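You operate a simulated robot arm through the tools that you are given. There is no shell and no other tool. Be economical: measure what you need, move in short steps, check, and stop when the job is done.

Carry out the task below with a simulated robot arm. There is one attempt and no reset: what you move stays moved.

## Task
Give the purple-collar vial 2 doses of dye and one of water.
Fine: load it in the blue cup of the turntable and step it under the drip tube; BLUE key, WATER key.

Only the result counts: the job must be done as asked and must still hold three seconds after the hand-in. Knocking over, shifting, dropping, spilling or breaking anything else fails it.

## Robot
A 6-joint arm with a two-finger parallel gripper, fixed in place. Base frame: the origin is at the foot of the arm, x ahead of it, y to its left, z up. Readings come in m, degrees, newtons and seconds.
With the tool pointing down near the work surface it reaches from about 0.24 to 0.64 m from the base axis. Its first joint turns from -66.0 to 66.0 degrees. Payload 2.7 kg.
The TCP is the grasp point between the finger pads, 0.023 m short of the fingertips. In the tool frame z runs along the fingers and y along their closing line. The gripper opens to 0.094 m. The fingers are 0.038 m wide and 0.01 m thick; the gripper's body (0.054 by 0.096 m) begins 0.039 m behind the TCP.
Orientation is that of the tool frame in the base frame, as a unit quaternion [x, y, z, w]. With the fingers straight down and closing along the base's y, the tool's x points along the base's -x, its y along +y and its z along -z.

## Interface
- The arm moves only by the tool play_rows. Its argument "motion" is a list that holds one entry, the list of rows, each a list of 6 numbers: the shift along the base's x, y, z in m, then the turn, a rotation vector about the base's x, y, z in degrees. In form: [[[dx, dy, dz, wx, wy, wz], ...]]. A call has 1 to 20 rows; each row shifts and turns the commanded pose from where the row before left it. "hand" is the gripper command, from -1 (fully open) to 1 (shut), values between in proportion, set as the call begins (left out, the last holds). Rows are played at 5 a second. More than 0.05 m and 8.6 degrees between two rows, or a gripper value outside its range, and nothing of the call is played. A pose out of reach is approached as far as the arm can. The call stops where the force on the tool passes 40 N (or 10 N more than at its start, if that is more) or the arm is blocked; 0.2 s more then pass. Each finger travels about 0.045 m/s and halts on what it meets, pressing with about 20 N; the grip force reading is that of the motor and also rises with nothing between the fingers. The clock runs only during rows and for 0.2 s after the last one: add rows that do not move to give the fingers time. The reply holds the time, the measured pose of the TCP, the force on the tool along the base axes, the opening and the grip force, in the units named above and with some noise.
- Cameras (640 x 400 px; columns grow to the right, rows downward): "scene" is fixed at [0.0721, -0.4234, 1.4176]; the picture's right is [0.82, -0.57, 0.00], its down [-0.25, -0.36, -0.90] and it looks along [0.52, 0.74, -0.43] (base axes); focal length 246 px, centre (320, 200). "wrist" rides on the gripper at [0.086, 0.016, -0.074] in the tool frame; the picture's right is [-0.18, 0.98, 0.00], its down [-0.58, -0.11, -0.81] and it looks along [-0.79, -0.15, 0.59] (tool axes); focal length 243 px, centre (320, 200). There is no depth. A picture from a camera that has moved, and an enlarged one, comes with that camera's place and axes in the base frame and with its lens.
- get_image(camera): a new picture of that camera. It takes no simulated time.
- enlarge(camera, box): a new picture of the part [left, top, right, bottom] of that camera's present view, enlarged. It takes no simulated time.
- hand_in(): hands the job in; it is judged then, once.

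Go step by step. Nothing tells you positions but the pictures and the camera data: compare them with the known pose of the tool, close in by small moves and look again before you grip or let go. The budget is 120 turns and 76 pictures, counting those below and the enlarged ones. Unless the task says otherwise, let go and move clear before handing in, and close with one line.

The tools are called after ">>>" by a JSON object that holds its "op" and its "data". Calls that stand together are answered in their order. play_rows: Moves the arm, as the interface text tells. Its arguments: {"type":"object","properties":{"motion":{"type":"array"},"hand":{"type":"number"}},"required":["motion"]} The other tools are called the same way: get_image (camera) takes a picture; enlarge (camera, box) takes an enlarged picture of a part of a camera's view; hand_in () hands the job in.

At the start:

```text
time_s: 0.0
position: [0.3471, -0.0888, 1.2672]
tool_rot: [0.0, 1.0, -0.001, 0.0]
ft_force: [0.8, -0.2, 0.3]
finger_gap: 0.094
grip_force: 0.1
```

scene: 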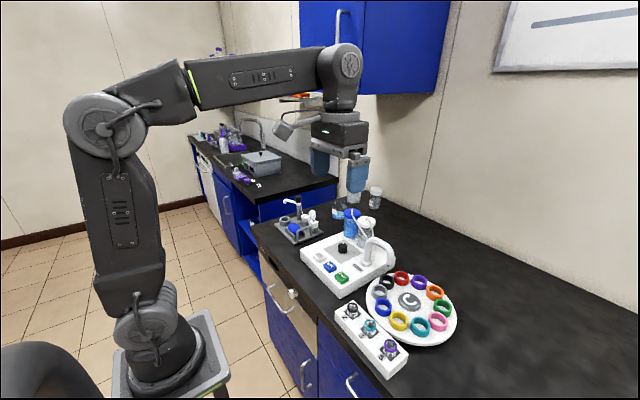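
wrist: 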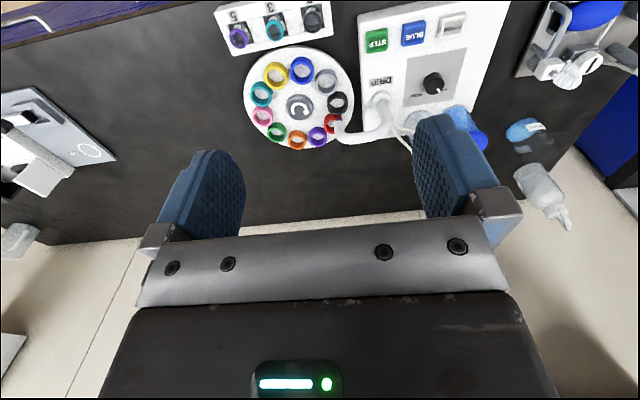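

I see a dispenser with keys (STEP green, BLUE blue, WATER probably white), a turntable with coloured cups, and a rack with three vials. I'll look closer first.

>>> {"op": "enlarge", "data": {"camera": "scene", "box": [290, 180, 470, 385]}}

>>> {"op": "enlarge", "data": {"camera": "wrist", "box": [200, 0, 500, 160]}}

```text
1.95 times, centred on (380, 282) of scene
camera zoom: at [0.0721, -0.4234, 1.4176], right [0.82, -0.57, 0.0], down [-0.25, -0.36, -0.9], along [0.52, 0.74, -0.43], focal length 480 px, centre (203, 39)
```

zoom: 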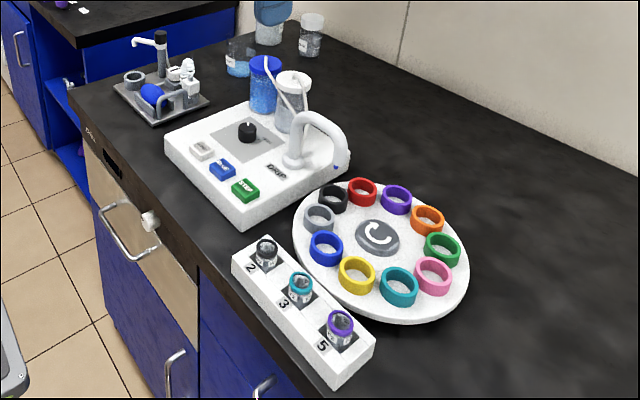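

```text
2.13 times, centred on (350, 80) of wrist
camera zoom: at [0.2617, -0.0719, 1.3419], right [0.18, 0.98, 0.0], down [0.58, -0.11, 0.81], along [0.79, -0.15, -0.59], focal length 518 px, centre (256, 456)
```

zoom: 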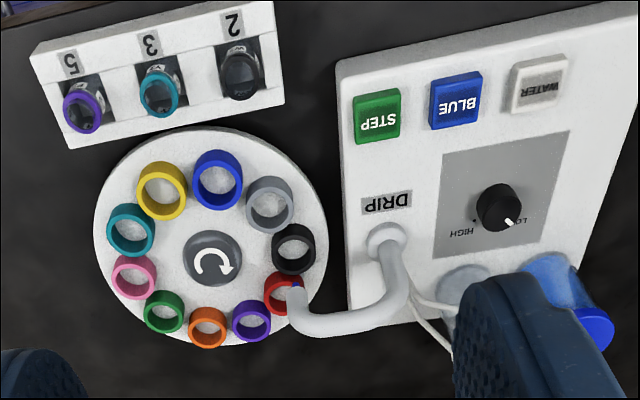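

The purple vial is near (0.397, -0.228), and the blue cup near (0.47, -0.144). I'll zoom in on the dial, the arrow and the vials before moving.

>>> {"op": "enlarge", "data": {"camera": "wrist", "box": [355, 0, 495, 90]}}

>>> {"op": "enlarge", "data": {"camera": "scene", "box": [330, 290, 420, 380]}}

>>> {"op": "enlarge", "data": {"camera": "scene", "box": [300, 200, 400, 300]}}

```text
4.44 times, centred on (425, 45) of wrist
camera zoom: at [0.2617, -0.0719, 1.3419], right [0.18, 0.98, 0.0], down [0.58, -0.11, 0.81], along [0.79, -0.15, -0.59], focal length 1078 px, centre (-147, 889)
```

zoom: 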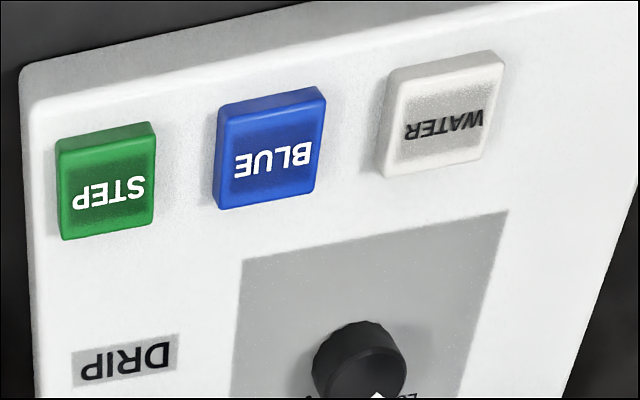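

```text
4.44 times, centred on (375, 335) of scene
camera zoom: at [0.0721, -0.4234, 1.4176], right [0.82, -0.57, 0.0], down [-0.25, -0.36, -0.9], along [0.52, 0.74, -0.43], focal length 1093 px, centre (76, -400)
```

zoom: 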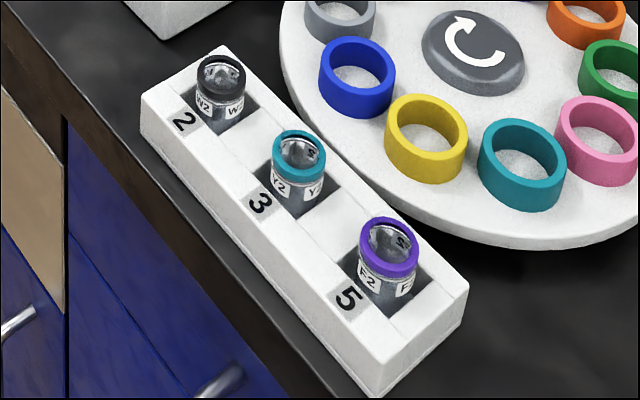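

```text
4.00 times, centred on (350, 250) of scene
camera zoom: at [0.0721, -0.4234, 1.4176], right [0.82, -0.57, 0.0], down [-0.25, -0.36, -0.9], along [0.52, 0.74, -0.43], focal length 984 px, centre (200, 0)
```

zoom: 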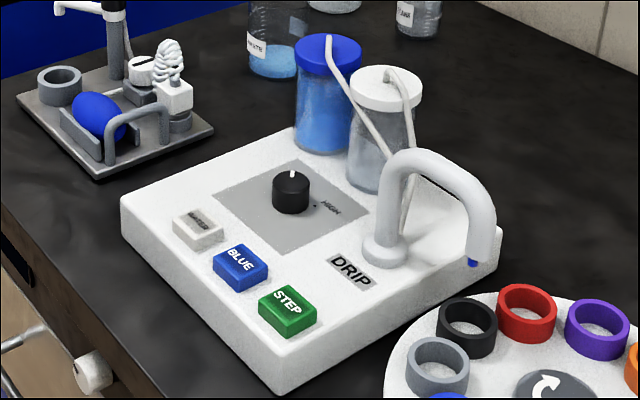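

The arrow on the hub turns clockwise, so blue → grey → black → red, with red now roughly under the tube. I'll move above the purple vial with the gripper half open.

>>> {"op": "play_rows", "data": {"hand": -0.3, "motion": [[[0.017, -0.045, 0, 0, 0, 0], [0.017, -0.045, 0, 0, 0, 0], [0.016, -0.049, 0, 0, 0, 0], [0, 0, -0.045, 0, 0, 0], [0, 0, -0.045, 0, 0, 0], [0, 0, -0.045, 0, 0, 0], [0, 0, -0.045, 0, 0, 0], [0, 0, -0.045, 0, 0, 0], [0, 0, -0.042, 0, 0, 0], [0, 0, 0, 0, 0, 0], [0, 0, 0, 0, 0, 0]]]}}

>>> {"op": "get_image", "data": {"camera": "wrist"}}

>>> {"op": "enlarge", "data": {"camera": "scene", "box": [310, 230, 460, 390]}}

```text
refused: row 3 steps farther than a row can; nothing moved
```

```text
68 pictures are left
camera wrist: at [0.2617, -0.0719, 1.3419], right [0.18, 0.98, 0.0], down [0.58, -0.11, 0.81], along [0.79, -0.15, -0.59], focal length 243 px, centre (320, 200)
```

wrist: 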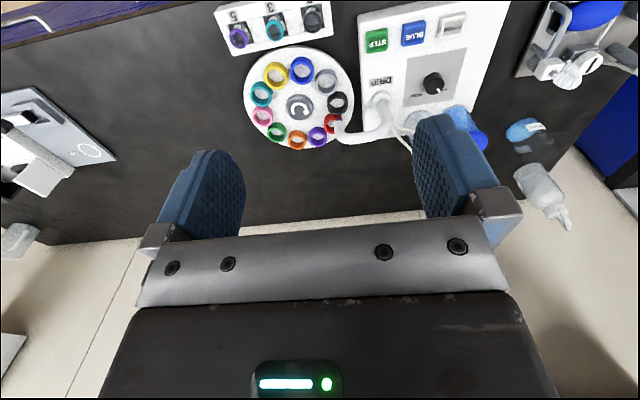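

```text
2.50 times, centred on (385, 310) of scene
camera zoom: at [0.0721, -0.4234, 1.4176], right [0.82, -0.57, 0.0], down [-0.25, -0.36, -0.9], along [0.52, 0.74, -0.43], focal length 615 px, centre (158, -75)
```

zoom: 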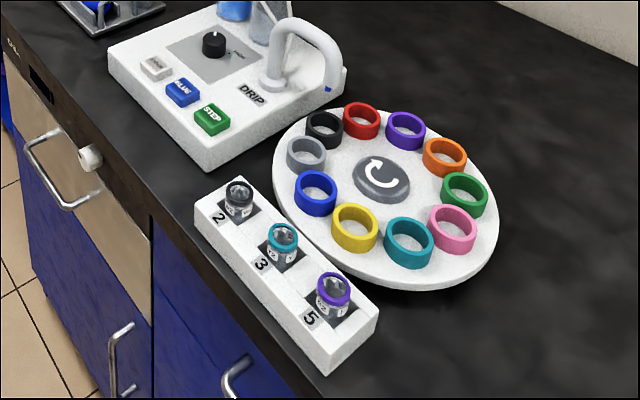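

The row was too long, so nothing moved. Repeating with smaller steps.

>>> {"op": "play_rows", "data": {"hand": -0.3, "motion": [[[0.0125, -0.035, 0, 0, 0, 0], [0.0125, -0.035, 0, 0, 0, 0], [0.0125, -0.035, 0, 0, 0, 0], [0.0125, -0.034, 0, 0, 0, 0], [0, 0, -0.045, 0, 0, 0], [0, 0, -0.045, 0, 0, 0], [0, 0, -0.045, 0, 0, 0], [0, 0, -0.045, 0, 0, 0], [0, 0, -0.045, 0, 0, 0], [0, 0, -0.042, 0, 0, 0], [0, 0, 0, 0, 0, 0], [0, 0, 0, 0, 0, 0]]]}}

>>> {"op": "get_image", "data": {"camera": "wrist"}}

>>> {"op": "enlarge", "data": {"camera": "scene", "box": [310, 230, 460, 390]}}

```text
time_s: 2.6
position: [0.3969, -0.2262, 0.9992]
tool_rot: [0.001, 1.0, 0.0, 0.0]
ft_force: [0.4, -0.2, 0.0]
finger_gap: 0.0611
grip_force: 0.0
```

```text
66 pictures are left
camera wrist: at [0.3115, -0.2095, 1.0733], right [0.18, 0.98, 0.0], down [0.58, -0.11, 0.81], along [0.79, -0.15, -0.59], focal length 243 px, centre (320, 200)
```

wrist: 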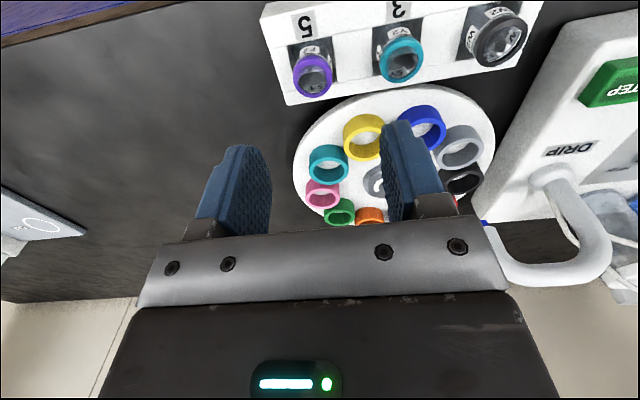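

```text
2.50 times, centred on (385, 310) of scene
camera zoom: at [0.0721, -0.4234, 1.4176], right [0.82, -0.57, 0.0], down [-0.25, -0.36, -0.9], along [0.52, 0.74, -0.43], focal length 615 px, centre (158, -75)
```

zoom: 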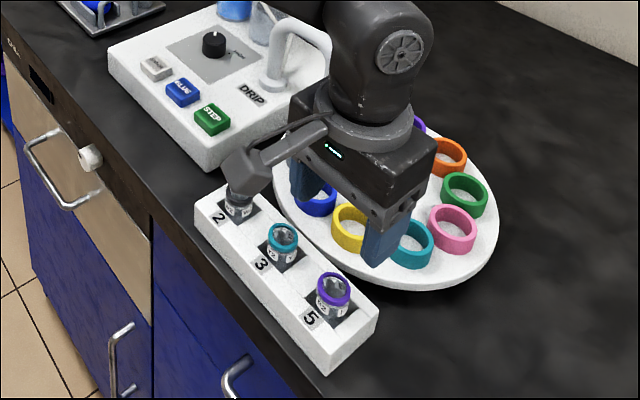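

The vial collar is at about (0.395, -0.229, 0.90). I'll look closer at it and the rack.

>>> {"op": "enlarge", "data": {"camera": "wrist", "box": [250, 0, 410, 110]}}

>>> {"op": "enlarge", "data": {"camera": "scene", "box": [350, 310, 430, 385]}}

```text
3.64 times, centred on (330, 55) of wrist
camera zoom: at [0.3115, -0.2095, 1.0733], right [0.18, 0.98, 0.0], down [0.58, -0.11, 0.81], along [0.79, -0.15, -0.59], focal length 882 px, centre (284, 727)
```

zoom: 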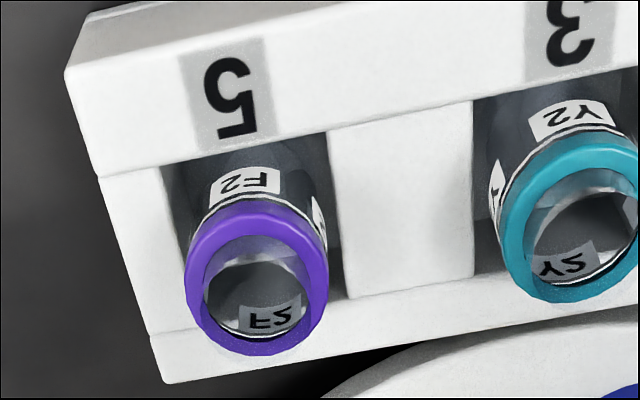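

```text
5.33 times, centred on (390, 348) of scene
camera zoom: at [0.0721, -0.4234, 1.4176], right [0.82, -0.57, 0.0], down [-0.25, -0.36, -0.9], along [0.52, 0.74, -0.43], focal length 1312 px, centre (-53, -587)
```

zoom: 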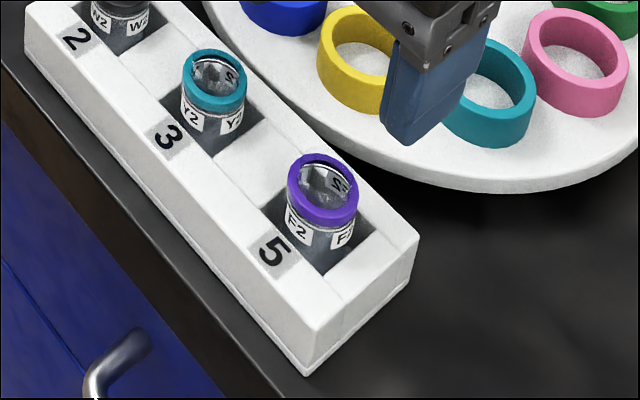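

Rack top is about z 0.888 and collar top about 0.909. I'll descend to TCP 0.93, centred, and check.

>>> {"op": "play_rows", "data": {"motion": [[[-0.002, -0.0035, -0.03, 0, 0, 0], [0, 0, -0.02, 0, 0, 0], [0, 0, -0.015, 0, 0, 0], [0, 0, 0, 0, 0, 0]]]}}

>>> {"op": "get_image", "data": {"camera": "wrist"}}

>>> {"op": "enlarge", "data": {"camera": "scene", "box": [350, 290, 440, 385]}}

```text
time_s: 3.6
position: [0.3948, -0.2297, 0.9345]
tool_rot: [0.0, 1.0, -0.001, 0.0]
ft_force: [-0.3, 0.5, 0.1]
finger_gap: 0.0611
grip_force: 0.2
```

```text
62 pictures are left
camera wrist: at [0.3094, -0.214, 1.0088], right [0.18, 0.98, 0.0], down [0.58, -0.11, 0.81], along [0.79, -0.15, -0.59], focal length 243 px, centre (320, 200)
```

wrist: 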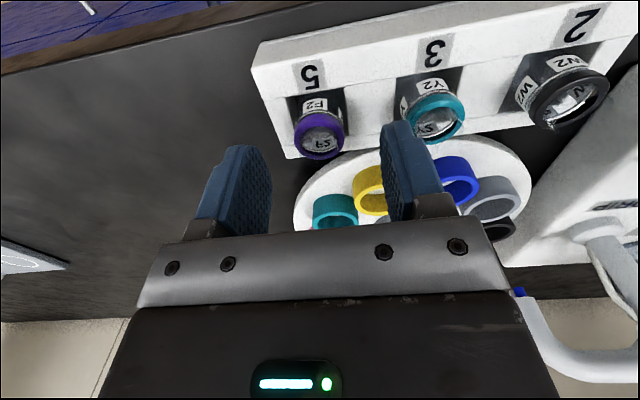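

```text
4.21 times, centred on (395, 338) of scene
camera zoom: at [0.0721, -0.4234, 1.4176], right [0.82, -0.57, 0.0], down [-0.25, -0.36, -0.9], along [0.52, 0.74, -0.43], focal length 1035 px, centre (4, -379)
```

zoom: 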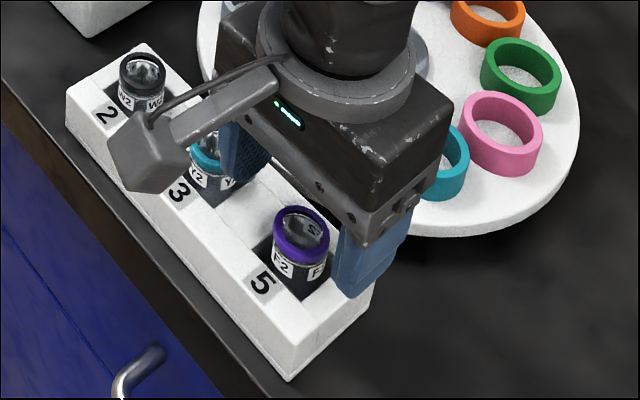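

The fingers are centred on the vial. I'll narrow the opening to keep clear of the teal vial, then go down to 0.914.

>>> {"op": "play_rows", "data": {"hand": -0.05, "motion": [[[0, -0.001, 0, 0, 0, 0], [0, 0, 0, 0, 0, 0], [0, 0, -0.01, 0, 0, 0], [0, 0, -0.01, 0, 0, 0], [0, 0, 0, 0, 0, 0]]]}}

>>> {"op": "get_image", "data": {"camera": "wrist"}}

>>> {"op": "enlarge", "data": {"camera": "scene", "box": [350, 290, 440, 385]}}

```text
time_s: 4.8
position: [0.3951, -0.2305, 0.9147]
tool_rot: [0.0, 1.0, 0.0, 0.001]
ft_force: [1.1, -0.1, 0.2]
finger_gap: 0.0498
grip_force: 0.0
```

```text
60 pictures are left
camera wrist: at [0.3097, -0.2142, 0.9894], right [0.18, 0.98, 0.0], down [0.58, -0.11, 0.81], along [0.79, -0.15, -0.59], focal length 243 px, centre (320, 200)
```

wrist: 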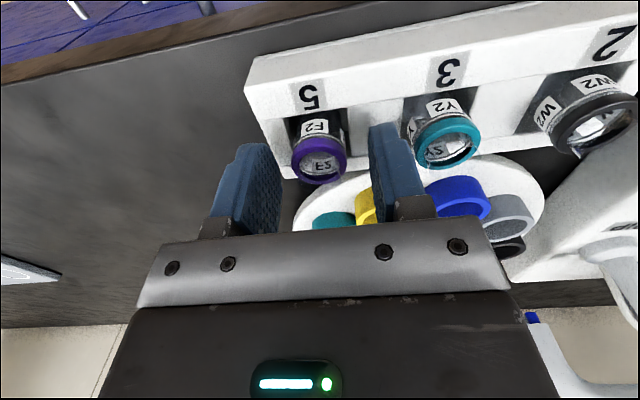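

```text
4.21 times, centred on (395, 338) of scene
camera zoom: at [0.0721, -0.4234, 1.4176], right [0.82, -0.57, 0.0], down [-0.25, -0.36, -0.9], along [0.52, 0.74, -0.43], focal length 1035 px, centre (4, -379)
```

zoom: 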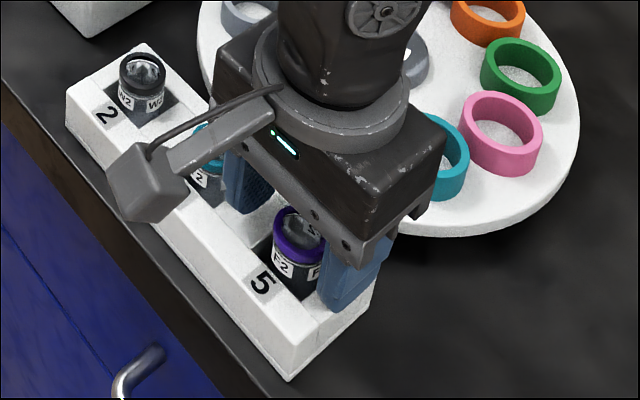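

The fingers straddle the vial cleanly. I'll lower 3 mm more, then close.

>>> {"op": "play_rows", "data": {"motion": [[[0, 0, -0.003, 0, 0, 0], [0, 0, 0, 0, 0, 0]]]}}

>>> {"op": "play_rows", "data": {"hand": 1, "motion": [[[0, 0, 0, 0, 0, 0], [0, 0, 0, 0, 0, 0], [0, 0, 0, 0, 0, 0], [0, 0, 0, 0, 0, 0]]]}}

```text
time_s: 5.4
position: [0.3946, -0.2306, 0.9127]
tool_rot: [0.001, 1.0, 0.0, 0.0]
ft_force: [-0.3, -0.3, 0.1]
finger_gap: 0.0493
grip_force: 0.1
```

```text
time_s: 6.4
position: [0.395, -0.2298, 0.9135]
tool_rot: [0.0, 1.0, 0.0, 0.0]
ft_force: [-0.1, -0.2, -0.2]
finger_gap: 0.0247
grip_force: 20.1
```

The vial is gripped (gap 24.7 mm). Lifting slowly, then looking.

>>> {"op": "play_rows", "data": {"motion": [[[0, 0, 0.01, 0, 0, 0], [0, 0, 0.02, 0, 0, 0], [0, 0, 0.03, 0, 0, 0], [0, 0, 0.03, 0, 0, 0], [0, 0, 0, 0, 0, 0]]]}}

>>> {"op": "get_image", "data": {"camera": "wrist"}}

>>> {"op": "enlarge", "data": {"camera": "scene", "box": [350, 250, 470, 370]}}

```text
time_s: 7.6
position: [0.3941, -0.2326, 1.0026]
tool_rot: [0.0, 1.0, 0.0, 0.0]
ft_force: [0.7, 0.1, -0.2]
finger_gap: 0.0248
grip_force: 20.5
```

```text
58 pictures are left
camera wrist: at [0.3088, -0.2155, 1.0771], right [0.18, 0.98, 0.0], down [0.58, -0.11, 0.81], along [0.79, -0.15, -0.59], focal length 243 px, centre (320, 200)
```

wrist: 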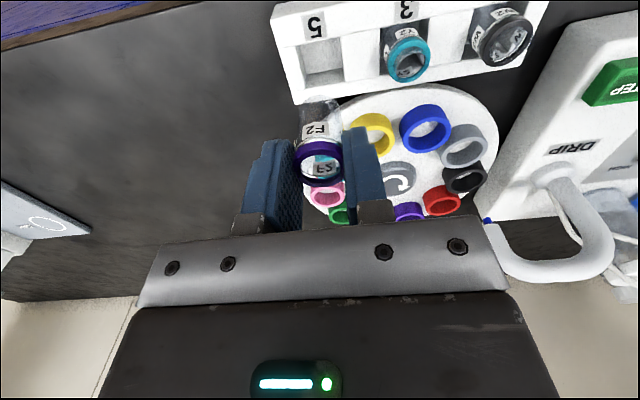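

```text
3.33 times, centred on (410, 310) of scene
camera zoom: at [0.0721, -0.4234, 1.4176], right [0.82, -0.57, 0.0], down [-0.25, -0.36, -0.9], along [0.52, 0.74, -0.43], focal length 820 px, centre (20, -167)
```

zoom: 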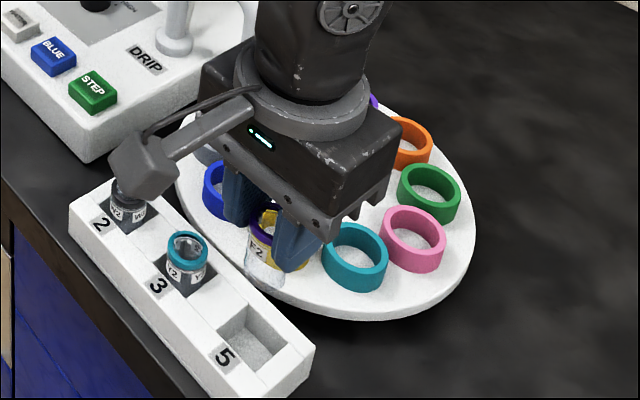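

The vial is held. The tube tip is at about (0.553, -0.08, 0.944), above the black cup, so the blue cup should need 2 steps. Next I move above the blue cup.

>>> {"op": "play_rows", "data": {"motion": [[[0.015, 0.02, 0, 0, 0, 0], [0.02, 0.025, 0, 0, 0, 0], [0.02, 0.025, 0, 0, 0, 0], [0.016, 0.016, 0, 0, 0, 0], [0, 0, 0, 0, 0, 0]]]}}

>>> {"op": "get_image", "data": {"camera": "wrist"}}

>>> {"op": "enlarge", "data": {"camera": "scene", "box": [350, 230, 470, 350]}}

```text
time_s: 8.8
position: [0.4663, -0.1454, 1.0002]
tool_rot: [0.0, 1.0, 0.0, 0.0]
ft_force: [-0.1, -0.6, 0.0]
finger_gap: 0.0247
grip_force: 20.1
```

```text
56 pictures are left
camera wrist: at [0.3796, -0.1298, 1.0756], right [0.18, 0.98, 0.0], down [0.58, -0.11, 0.81], along [0.79, -0.15, -0.59], focal length 243 px, centre (320, 200)
```

wrist: 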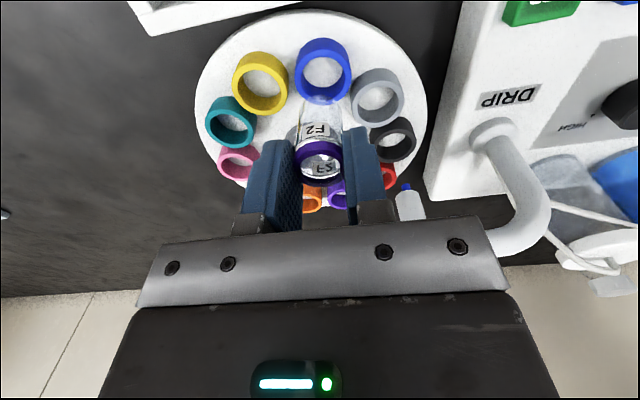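

```text
3.33 times, centred on (410, 290) of scene
camera zoom: at [0.0722, -0.4234, 1.4176], right [0.82, -0.57, 0.0], down [-0.25, -0.36, -0.9], along [0.52, 0.74, -0.43], focal length 820 px, centre (20, -100)
```

zoom: 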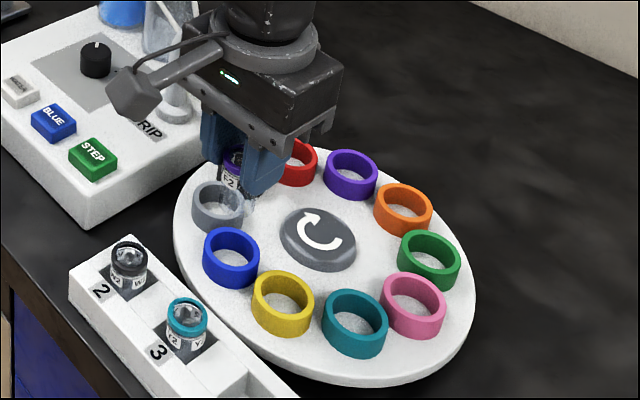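

The cup looks to be at about (0.466, -0.144). I'll check how the vial sits relative to the fingers.

>>> {"op": "enlarge", "data": {"camera": "wrist", "box": [250, 30, 390, 210]}}

>>> {"op": "enlarge", "data": {"camera": "scene", "box": [390, 255, 450, 325]}}

```text
2.22 times, centred on (320, 120) of wrist
camera zoom: at [0.3796, -0.1298, 1.0756], right [0.18, 0.98, 0.0], down [0.58, -0.11, 0.81], along [0.79, -0.15, -0.59], focal length 539 px, centre (320, 378)
```

zoom: 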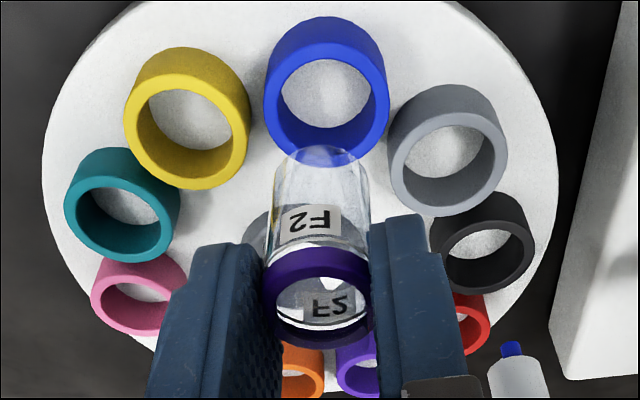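

```text
5.71 times, centred on (420, 290) of scene
camera zoom: at [0.0722, -0.4234, 1.4176], right [0.82, -0.57, 0.0], down [-0.25, -0.36, -0.9], along [0.52, 0.74, -0.43], focal length 1405 px, centre (-251, -314)
```

zoom: 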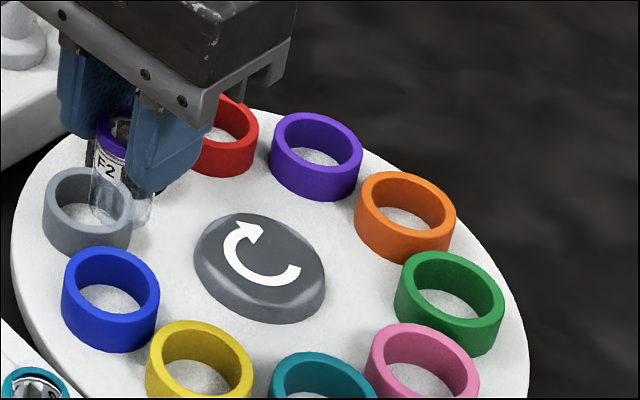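

The vial hangs centred under the TCP, its bottom about 53 mm below it. The cup centre looks like (0.471, -0.144), so I'll shift a little, lower to just above the cup and check.

>>> {"op": "play_rows", "data": {"motion": [[[0.005, 0.0015, -0.01, 0, 0, 0], [0, 0, -0.015, 0, 0, 0], [0, 0, -0.01, 0, 0, 0], [0, 0, 0, 0, 0, 0]]]}}

>>> {"op": "enlarge", "data": {"camera": "wrist", "box": [240, 40, 400, 220]}}

>>> {"op": "enlarge", "data": {"camera": "scene", "box": [370, 255, 450, 335]}}

```text
time_s: 9.8
position: [0.4715, -0.1446, 0.9661]
tool_rot: [0.0, 1.0, 0.0, 0.0]
ft_force: [0.6, 0.7, 0.2]
finger_gap: 0.0247
grip_force: 19.7
```

```text
2.22 times, centred on (320, 130) of wrist
camera zoom: at [0.3854, -0.128, 1.0415], right [0.18, 0.98, 0.0], down [0.58, -0.11, 0.81], along [0.79, -0.15, -0.59], focal length 539 px, centre (320, 356)
```

zoom: 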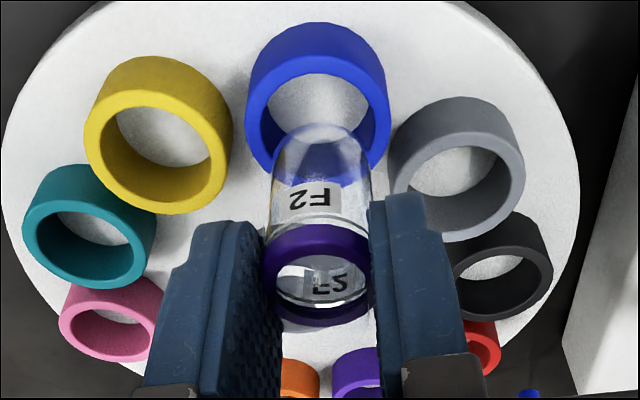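

```text
5.00 times, centred on (410, 295) of scene
camera zoom: at [0.0721, -0.4234, 1.4176], right [0.82, -0.57, 0.0], down [-0.25, -0.36, -0.9], along [0.52, 0.74, -0.43], focal length 1230 px, centre (-130, -275)
```

zoom: 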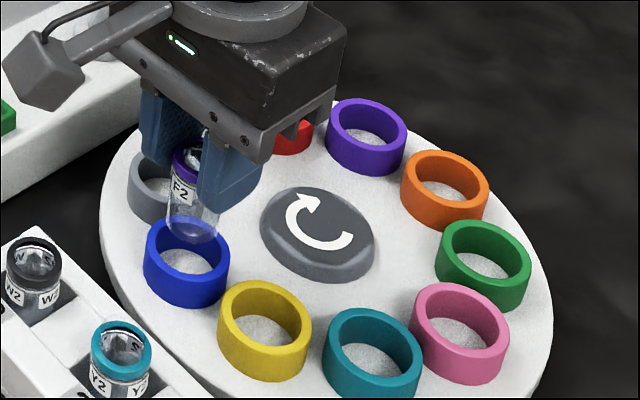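

The alignment is close; I'll measure the cup rim more carefully before lowering.

>>> {"op": "enlarge", "data": {"camera": "scene", "box": [392, 275, 422, 320]}}

>>> {"op": "enlarge", "data": {"camera": "wrist", "box": [280, 40, 360, 130]}}

```text
8.89 times, centred on (407, 298) of scene
camera zoom: at [0.0721, -0.4234, 1.4176], right [0.82, -0.57, 0.0], down [-0.25, -0.36, -0.9], along [0.52, 0.74, -0.43], focal length 2186 px, centre (-453, -667)
```

zoom: 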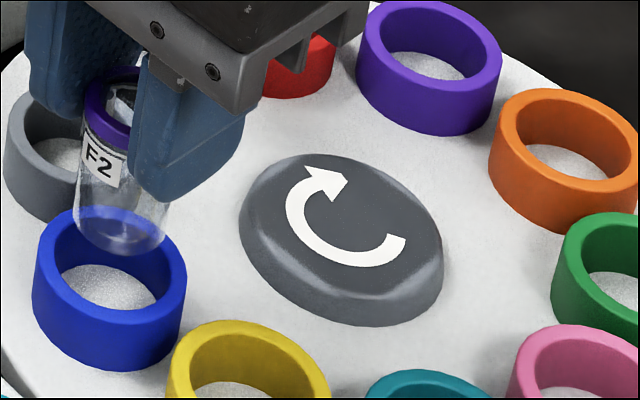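

```text
4.44 times, centred on (320, 85) of wrist
camera zoom: at [0.3854, -0.128, 1.0415], right [0.18, 0.98, 0.0], down [0.58, -0.11, 0.81], along [0.79, -0.15, -0.59], focal length 1078 px, centre (320, 711)
```

zoom: 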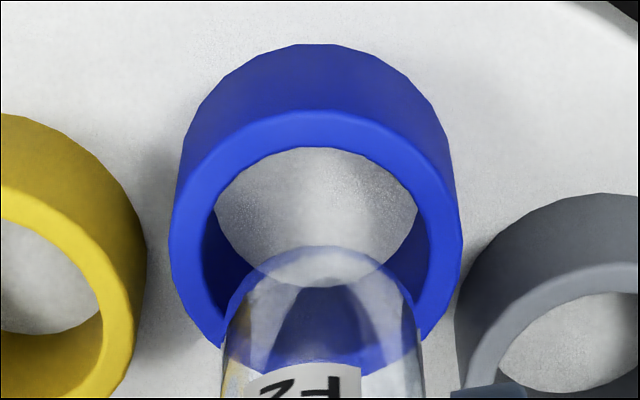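

I estimate the cup centre is 2.5 mm toward the base. I'll shift and lower 6 mm so the vial bottom is near the rim, then compare.

>>> {"op": "play_rows", "data": {"motion": [[[-0.0025, 0.0003, -0.006, 0, 0, 0], [0, 0, 0, 0, 0, 0]]]}}

>>> {"op": "enlarge", "data": {"camera": "scene", "box": [392, 275, 422, 320]}}

>>> {"op": "enlarge", "data": {"camera": "wrist", "box": [280, 50, 360, 140]}}

```text
time_s: 10.4
position: [0.4681, -0.1425, 0.9611]
tool_rot: [0.001, 1.0, 0.001, 0.0]
ft_force: [0.5, 0.7, 0.6]
finger_gap: 0.0246
grip_force: 20.3
```

```text
8.89 times, centred on (407, 298) of scene
camera zoom: at [0.0721, -0.4234, 1.4176], right [0.82, -0.57, 0.0], down [-0.25, -0.36, -0.9], along [0.52, 0.74, -0.43], focal length 2186 px, centre (-453, -667)
```

zoom: 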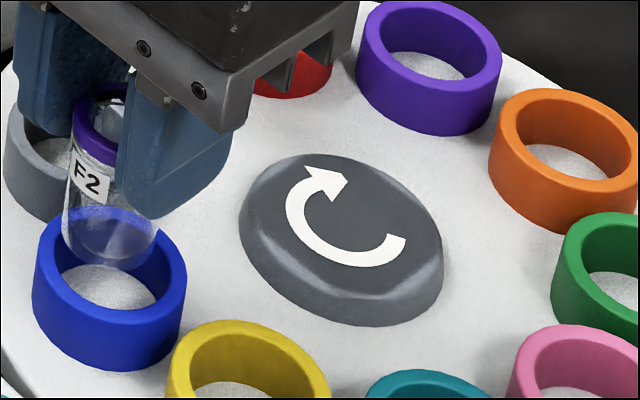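

```text
4.44 times, centred on (320, 95) of wrist
camera zoom: at [0.383, -0.1267, 1.0355], right [0.18, 0.98, 0.0], down [0.58, -0.11, 0.81], along [0.79, -0.15, -0.59], focal length 1078 px, centre (320, 667)
```

zoom: 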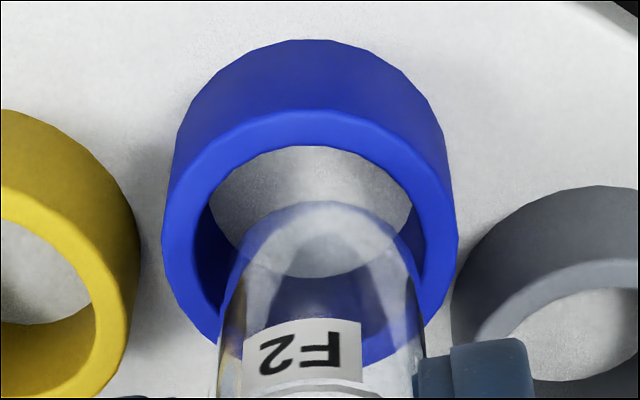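

Both views show the vial nearly concentric with the cup. I'll nudge y slightly and lower into the mouth.

>>> {"op": "play_rows", "data": {"motion": [[[-0.0003, -0.0005, -0.005, 0, 0, 0], [0, 0, -0.005, 0, 0, 0], [0, 0, 0, 0, 0, 0]]]}}

>>> {"op": "enlarge", "data": {"camera": "scene", "box": [392, 275, 422, 320]}}

>>> {"op": "enlarge", "data": {"camera": "wrist", "box": [280, 60, 360, 150]}}

```text
time_s: 11.2
position: [0.4681, -0.1438, 0.9507]
tool_rot: [0.0, 1.0, -0.001, 0.0]
ft_force: [-0.5, -1.2, 1.1]
finger_gap: 0.0245
grip_force: 20.3
```

```text
8.89 times, centred on (407, 298) of scene
camera zoom: at [0.0721, -0.4234, 1.4176], right [0.82, -0.57, 0.0], down [-0.25, -0.36, -0.9], along [0.52, 0.74, -0.43], focal length 2186 px, centre (-453, -667)
```

zoom: 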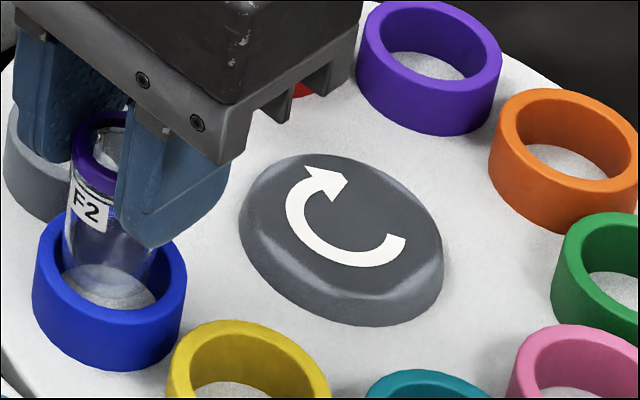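

```text
4.44 times, centred on (320, 105) of wrist
camera zoom: at [0.3828, -0.1279, 1.0258], right [0.18, 0.98, 0.0], down [0.58, -0.11, 0.81], along [0.79, -0.15, -0.59], focal length 1078 px, centre (320, 622)
```

zoom: 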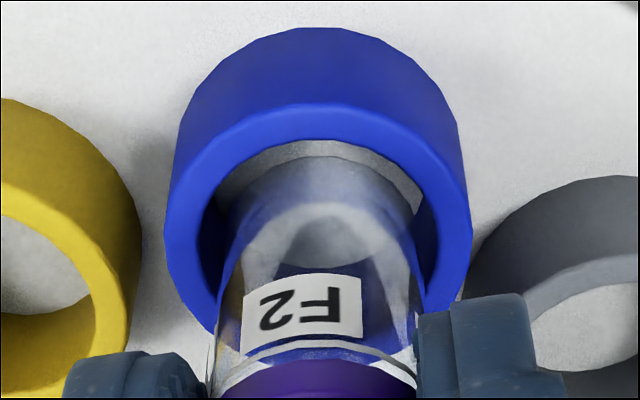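

The vial is inside the cup's mouth and centred. Continuing down in small steps, watching force.

>>> {"op": "play_rows", "data": {"motion": [[[0, 0, -0.004, 0, 0, 0], [0, 0, -0.004, 0, 0, 0], [0, 0, 0, 0, 0, 0]]]}}

>>> {"op": "enlarge", "data": {"camera": "scene", "box": [392, 275, 422, 320]}}

>>> {"op": "enlarge", "data": {"camera": "wrist", "box": [280, 70, 360, 160]}}

```text
time_s: 12.0
position: [0.4682, -0.1439, 0.9422]
tool_rot: [0.001, 1.0, 0.0, -0.001]
ft_force: [-0.4, 0.1, 1.4]
finger_gap: 0.0248
grip_force: 20.3
```

```text
8.89 times, centred on (407, 298) of scene
camera zoom: at [0.0721, -0.4234, 1.4176], right [0.82, -0.57, 0.0], down [-0.25, -0.36, -0.9], along [0.52, 0.74, -0.43], focal length 2186 px, centre (-453, -667)
```

zoom: 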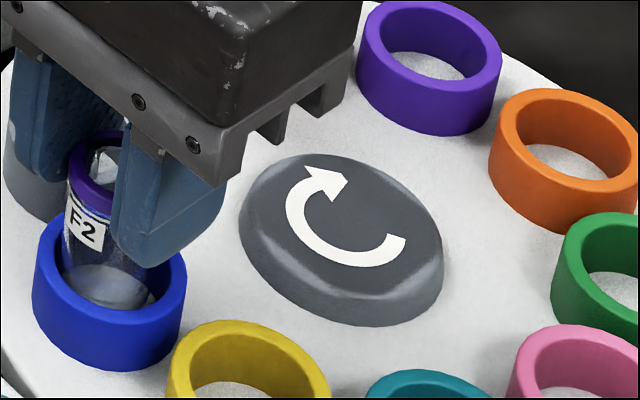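

```text
4.44 times, centred on (320, 115) of wrist
camera zoom: at [0.3827, -0.1278, 1.0183], right [0.18, 0.98, 0.0], down [0.58, -0.11, 0.81], along [0.79, -0.15, -0.59], focal length 1078 px, centre (320, 578)
```

zoom: 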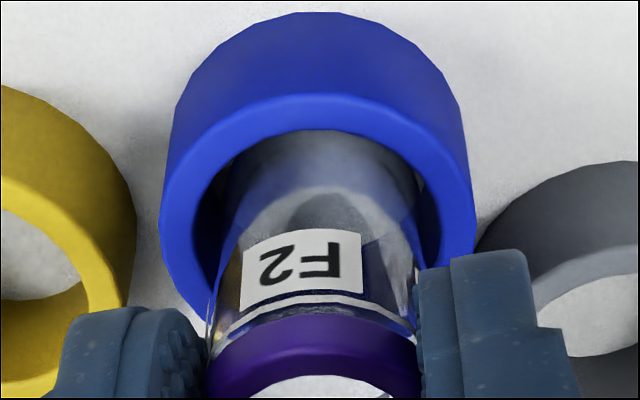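

Still free. Going on down in 2 mm steps until it bottoms.

>>> {"op": "play_rows", "data": {"motion": [[[0, 0, -0.002, 0, 0, 0], [0, 0, -0.002, 0, 0, 0], [0, 0, 0, 0, 0, 0]]]}}

>>> {"op": "play_rows", "data": {"motion": [[[0, 0, -0.002, 0, 0, 0], [0, 0, 0, 0, 0, 0]]]}}

>>> {"op": "enlarge", "data": {"camera": "scene", "box": [392, 275, 422, 320]}}

```text
time_s: 12.8
position: [0.4683, -0.1436, 0.9394]
tool_rot: [0.0, 1.0, 0.0, 0.0]
ft_force: [0.5, -0.3, -1.2]
finger_gap: 0.0247
grip_force: 20.1
```

```text
time_s: 13.4
position: [0.4678, -0.1441, 0.9368]
tool_rot: [0.001, 1.0, 0.0, 0.0]
ft_force: [-0.2, 0.8, -0.3]
finger_gap: 0.0246
grip_force: 19.9
```

```text
8.89 times, centred on (407, 298) of scene
camera zoom: at [0.0721, -0.4234, 1.4176], right [0.82, -0.57, 0.0], down [-0.25, -0.36, -0.9], along [0.52, 0.74, -0.43], focal length 2186 px, centre (-453, -667)
```

zoom: 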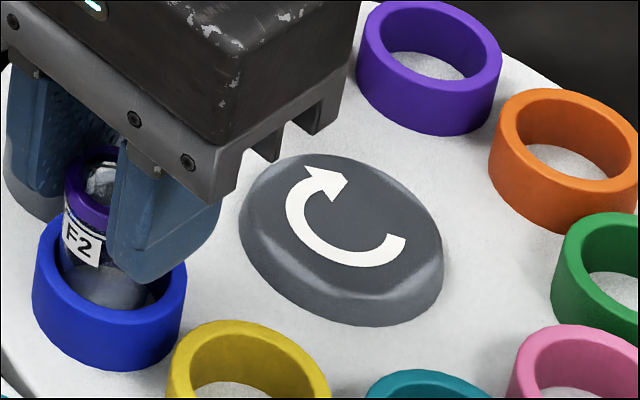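

>>> {"op": "play_rows", "data": {"motion": [[[0, 0, -0.002, 0, 0, 0], [0, 0, 0, 0, 0, 0]]]}}

>>> {"op": "play_rows", "data": {"motion": [[[0, 0, -0.002, 0, 0, 0], [0, 0, 0, 0, 0, 0]]]}}

>>> {"op": "play_rows", "data": {"motion": [[[0, 0, -0.002, 0, 0, 0], [0, 0, 0, 0, 0, 0]]]}}

>>> {"op": "enlarge", "data": {"camera": "scene", "box": [392, 275, 422, 320]}}

```text
time_s: 14.0
position: [0.4679, -0.1447, 0.936]
tool_rot: [0.0, 1.0, 0.0, 0.0]
ft_force: [0.1, -0.7, 0.0]
finger_gap: 0.0248
grip_force: 20.5
```

```text
time_s: 14.6
position: [0.468, -0.1448, 0.9325]
tool_rot: [0.0, 1.0, 0.0, 0.0]
ft_force: [-0.4, -0.2, -0.2]
finger_gap: 0.0246
grip_force: 19.6
```

```text
time_s: 15.2
position: [0.4686, -0.1441, 0.9312]
tool_rot: [-0.001, 1.0, 0.0, 0.0]
ft_force: [-0.9, 0.2, 6.3]
finger_gap: 0.0246
grip_force: 19.8
```

```text
8.89 times, centred on (407, 298) of scene
camera zoom: at [0.072, -0.4234, 1.4176], right [0.82, -0.57, 0.0], down [-0.25, -0.36, -0.9], along [0.52, 0.74, -0.43], focal length 2186 px, centre (-453, -667)
```

zoom: 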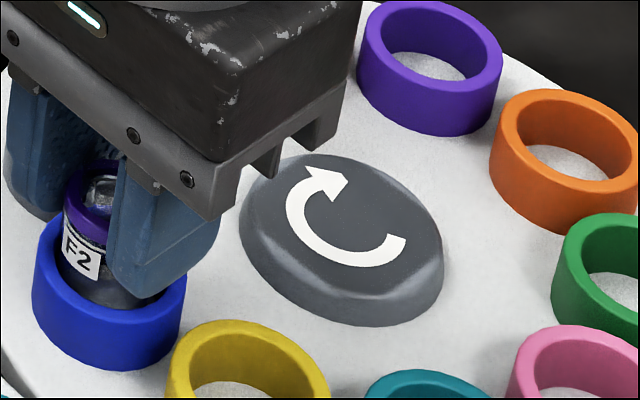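

The force rose to 6 N: the vial rests on the cup floor. Opening modestly, then retracting straight up.

>>> {"op": "play_rows", "data": {"hand": 0.05, "motion": [[[0, 0, 0.0005, 0, 0, 0], [0, 0, 0, 0, 0, 0], [0, 0, 0, 0, 0, 0], [0, 0, 0, 0, 0, 0]]]}}

>>> {"op": "play_rows", "data": {"motion": [[[0, 0, 0.005, 0, 0, 0], [0, 0, 0.01, 0, 0, 0], [0, 0, 0.02, 0, 0, 0], [0, 0, 0.03, 0, 0, 0], [0, 0, 0.04, 0, 0, 0], [0, 0, 0, 0, 0, 0]]]}}

>>> {"op": "get_image", "data": {"camera": "wrist"}}

>>> {"op": "enlarge", "data": {"camera": "scene", "box": [300, 200, 460, 340]}}

```text
time_s: 16.2
position: [0.4676, -0.1435, 0.9318]
tool_rot: [0.0, 1.0, 0.0, -0.001]
ft_force: [-0.1, -0.6, -0.1]
finger_gap: 0.0445
grip_force: 0.1
```

```text
time_s: 17.6
position: [0.4701, -0.1451, 1.0378]
tool_rot: [0.0, 1.0, 0.0, -0.001]
ft_force: [0.5, 0.0, 0.5]
finger_gap: 0.0447
grip_force: 0.0
```

```text
40 pictures are left
camera wrist: at [0.3845, -0.1287, 1.1122], right [0.18, 0.98, 0.0], down [0.58, -0.11, 0.81], along [0.79, -0.15, -0.59], focal length 243 px, centre (320, 200)
```

wrist: 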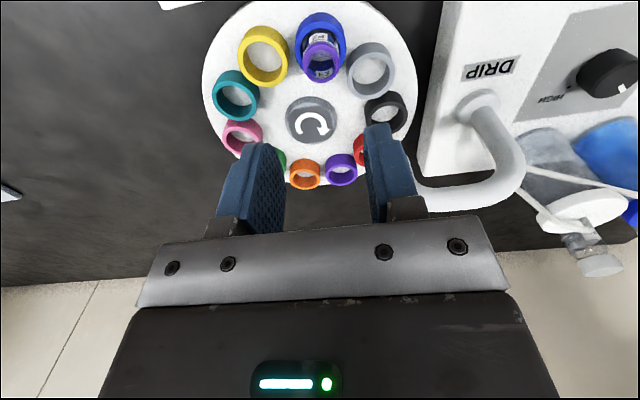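

```text
2.86 times, centred on (380, 270) of scene
camera zoom: at [0.0721, -0.4234, 1.4176], right [0.82, -0.57, 0.0], down [-0.25, -0.36, -0.9], along [0.52, 0.74, -0.43], focal length 703 px, centre (149, 0)
```

zoom: 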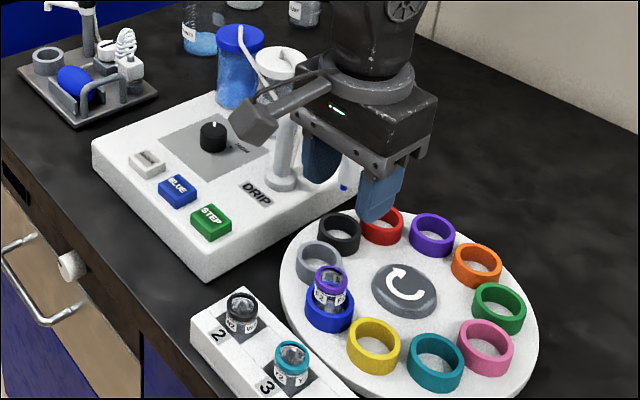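

The vial stands upright in the blue cup. Now I close the fingers and move above the STEP key, and from there read the dial too.

>>> {"op": "play_rows", "data": {"hand": 1, "motion": [[[0, 0, 0.02, 0, 0, 0], [-0.01, 0.035, 0, 0, 0, 0], [-0.01, 0.035, 0, 0, 0, 0], [-0.01, 0.035, 0, 0, 0, 0], [0, 0.03, -0.02, 0, 0, 0], [0, 0, -0.03, 0, 0, 0], [0, 0, 0, 0, 0, 0]]]}}

>>> {"op": "get_image", "data": {"camera": "wrist"}}

>>> {"op": "enlarge", "data": {"camera": "scene", "box": [300, 200, 460, 340]}}

```text
time_s: 19.2
position: [0.4374, -0.0097, 1.0061]
tool_rot: [0.0, 1.0, 0.0, 0.0]
ft_force: [0.6, -0.4, 0.1]
finger_gap: 0.0001
grip_force: 20.1
```

```text
38 pictures are left
camera wrist: at [0.3516, 0.0059, 1.0811], right [0.18, 0.98, 0.0], down [0.58, -0.11, 0.81], along [0.79, -0.15, -0.59], focal length 243 px, centre (320, 200)
```

wrist: 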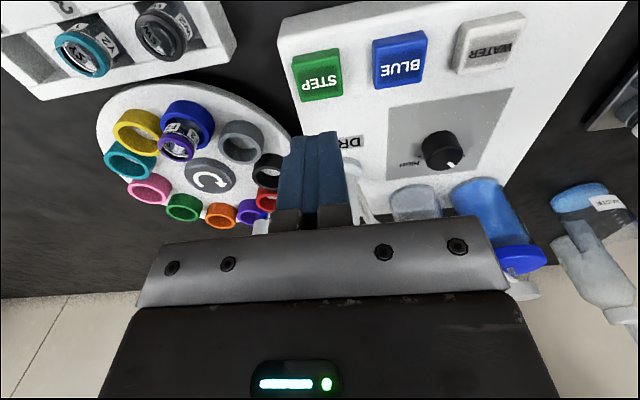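

```text
2.86 times, centred on (380, 270) of scene
camera zoom: at [0.0721, -0.4234, 1.4176], right [0.82, -0.57, 0.0], down [-0.25, -0.36, -0.9], along [0.52, 0.74, -0.43], focal length 703 px, centre (149, 0)
```

zoom: 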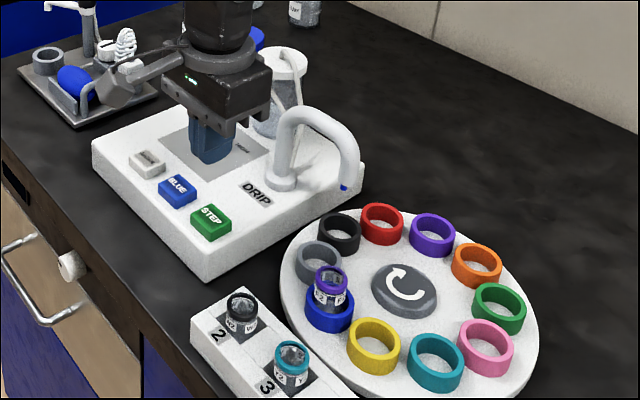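

Keys are at about x 0.432, y -0.010 (STEP), 0.044 (BLUE), 0.096 (WATER), tops near z 0.912. I'll read the dial before pressing anything.

>>> {"op": "enlarge", "data": {"camera": "wrist", "box": [375, 90, 515, 190]}}

```text
4.00 times, centred on (445, 140) of wrist
camera zoom: at [0.3516, 0.0059, 1.0811], right [0.18, 0.98, 0.0], down [0.58, -0.11, 0.81], along [0.79, -0.15, -0.59], focal length 970 px, centre (-180, 440)
```

zoom: 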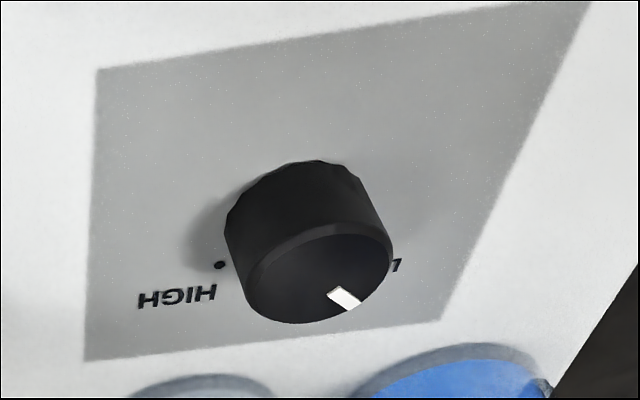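

The pointer is on the LOW side; I'll leave the dial alone. Going down over STEP to just above the key.

>>> {"op": "play_rows", "data": {"motion": [[[-0.006, -0.001, -0.025, 0, 0, 0], [0, 0, -0.025, 0, 0, 0], [0, 0, -0.01, 0, 0, 0], [0, 0, 0, 0, 0, 0]]]}}

>>> {"op": "enlarge", "data": {"camera": "wrist", "box": [220, 50, 440, 210]}}

>>> {"op": "enlarge", "data": {"camera": "scene", "box": [300, 220, 420, 310]}}

```text
time_s: 20.2
position: [0.4321, -0.0105, 0.9468]
tool_rot: [0.0, 1.0, 0.0, 0.0]
ft_force: [0.0, 0.0, -0.2]
finger_gap: 0.0
grip_force: 19.8
```

```text
2.50 times, centred on (330, 130) of wrist
camera zoom: at [0.3468, 0.0054, 1.0209], right [0.18, 0.98, 0.0], down [0.58, -0.11, 0.81], along [0.79, -0.15, -0.59], focal length 606 px, centre (295, 375)
```

zoom: 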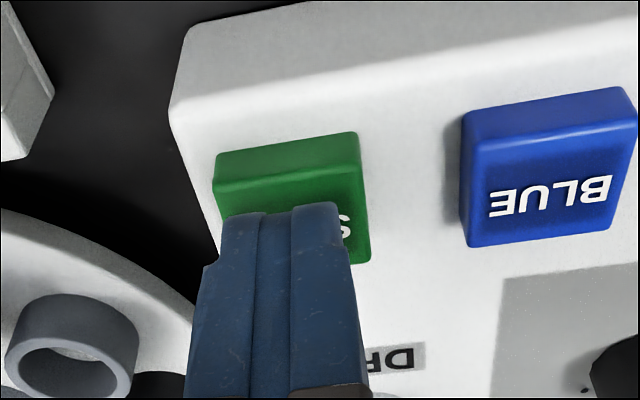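

```text
4.44 times, centred on (360, 265) of scene
camera zoom: at [0.0721, -0.4234, 1.4176], right [0.82, -0.57, 0.0], down [-0.25, -0.36, -0.9], along [0.52, 0.74, -0.43], focal length 1093 px, centre (142, -89)
```

zoom: 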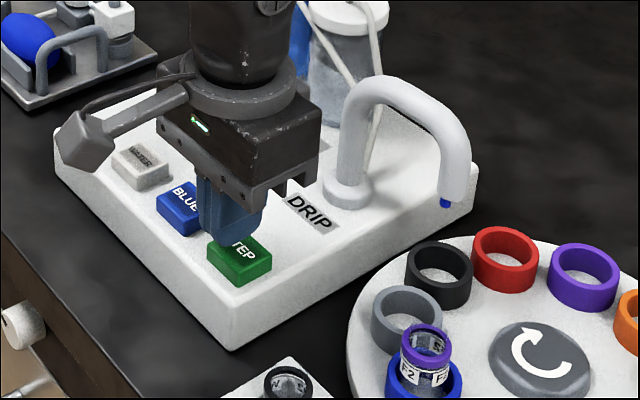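

Well over the STEP key. Pressing in small steps.

>>> {"op": "play_rows", "data": {"motion": [[[0.003, 0, -0.004, 0, 0, 0], [0, 0, -0.003, 0, 0, 0], [0, 0, 0, 0, 0, 0]]]}}

>>> {"op": "play_rows", "data": {"motion": [[[0, 0, -0.003, 0, 0, 0], [0, 0, -0.002, 0, 0, 0]]]}}

>>> {"op": "play_rows", "data": {"motion": [[[0, 0, -0.002, 0, 0, 0], [0, 0, 0, 0, 0, 0]]]}}

>>> {"op": "enlarge", "data": {"camera": "scene", "box": [300, 200, 460, 340]}}

```text
time_s: 21.0
position: [0.4356, -0.011, 0.939]
tool_rot: [0.0, 1.0, 0.0, -0.001]
ft_force: [0.3, 0.3, -1.0]
finger_gap: 0.0001
grip_force: 20.2
```

```text
time_s: 21.6
position: [0.4355, -0.0094, 0.9353]
tool_rot: [0.001, 1.0, 0.0, 0.0]
ft_force: [0.2, 0.6, 0.0]
finger_gap: 0.0
grip_force: 20.4
```

```text
time_s: 22.2
position: [0.436, -0.0097, 0.9337]
tool_rot: [0.0, 1.0, 0.0, 0.0]
ft_force: [-0.2, -0.3, 0.6]
finger_gap: 0.0002
grip_force: 20.0
```

```text
2.86 times, centred on (380, 270) of scene
camera zoom: at [0.0721, -0.4234, 1.4176], right [0.82, -0.57, 0.0], down [-0.25, -0.36, -0.9], along [0.52, 0.74, -0.43], focal length 703 px, centre (149, 0)
```

zoom: 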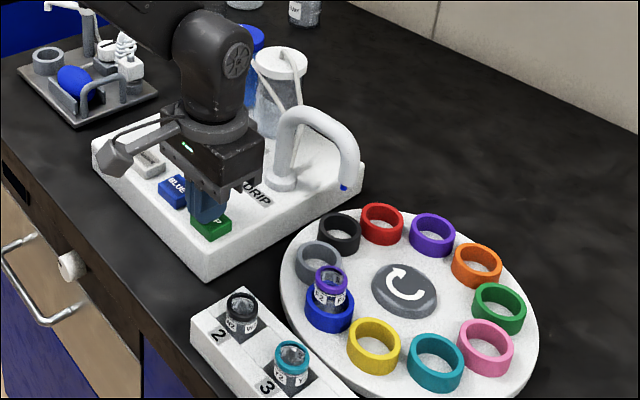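

No contact yet; continuing down.

>>> {"op": "play_rows", "data": {"motion": [[[0, 0, -0.002, 0, 0, 0], [0, 0, 0, 0, 0, 0]]]}}

>>> {"op": "play_rows", "data": {"motion": [[[0, 0, -0.002, 0, 0, 0], [0, 0, 0, 0, 0, 0]]]}}

>>> {"op": "play_rows", "data": {"motion": [[[0, 0, -0.002, 0, 0, 0], [0, 0, 0, 0, 0, 0]]]}}

>>> {"op": "enlarge", "data": {"camera": "scene", "box": [300, 200, 460, 340]}}

```text
time_s: 22.8
position: [0.436, -0.0091, 0.9311]
tool_rot: [0.0, 1.0, -0.001, 0.0]
ft_force: [-0.4, 0.6, -0.5]
finger_gap: 0.0003
grip_force: 19.8
```

```text
time_s: 23.4
position: [0.4355, -0.0096, 0.9299]
tool_rot: [0.0, 1.0, 0.0, 0.0]
ft_force: [-0.1, -0.8, 2.0]
finger_gap: 0.0
grip_force: 19.6
```

```text
time_s: 24.0
position: [0.4352, -0.0091, 0.9271]
tool_rot: [0.0, 1.0, 0.0, 0.0]
ft_force: [-0.9, 0.7, 3.1]
finger_gap: 0.0
grip_force: 19.6
```

```text
2.86 times, centred on (380, 270) of scene
camera zoom: at [0.0721, -0.4234, 1.4176], right [0.82, -0.57, 0.0], down [-0.25, -0.36, -0.9], along [0.52, 0.74, -0.43], focal length 703 px, centre (149, 0)
```

zoom: 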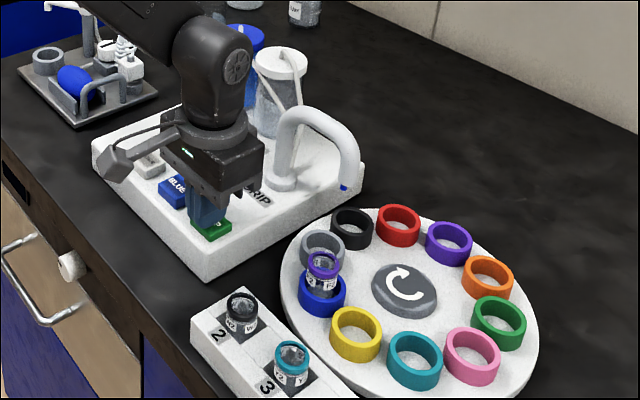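

The press registered: the turntable is turning clockwise. Lifting off the key and letting it finish.

>>> {"op": "play_rows", "data": {"motion": [[[0, 0, 0.004, 0, 0, 0], [0, 0, 0.004, 0, 0, 0], [0, 0, 0, 0, 0, 0], [0, 0, 0, 0, 0, 0], [0, 0, 0, 0, 0, 0], [0, 0, 0, 0, 0, 0], [0, 0, 0, 0, 0, 0], [0, 0, 0, 0, 0, 0], [0, 0, 0, 0, 0, 0], [0, 0, 0, 0, 0, 0], [0, 0, 0, 0, 0, 0], [0, 0, 0, 0, 0, 0]]]}}

>>> {"op": "enlarge", "data": {"camera": "scene", "box": [300, 200, 460, 340]}}

```text
time_s: 26.6
position: [0.4355, -0.0109, 0.935]
tool_rot: [0.0, 1.0, 0.0, 0.0]
ft_force: [-0.5, -0.4, 0.5]
finger_gap: 0.0
grip_force: 20.3
```

```text
2.86 times, centred on (380, 270) of scene
camera zoom: at [0.0721, -0.4234, 1.4176], right [0.82, -0.57, 0.0], down [-0.25, -0.36, -0.9], along [0.52, 0.74, -0.43], focal length 703 px, centre (149, 0)
```

zoom: 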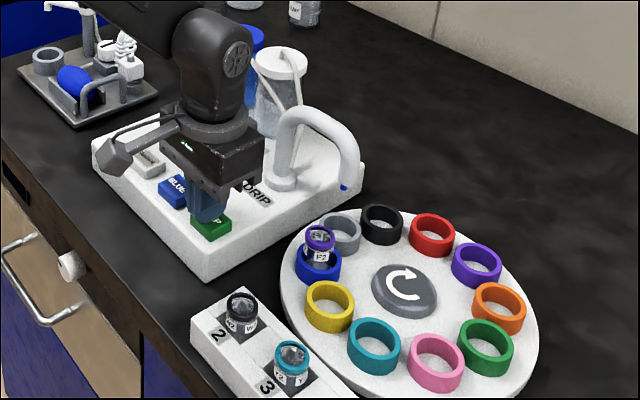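

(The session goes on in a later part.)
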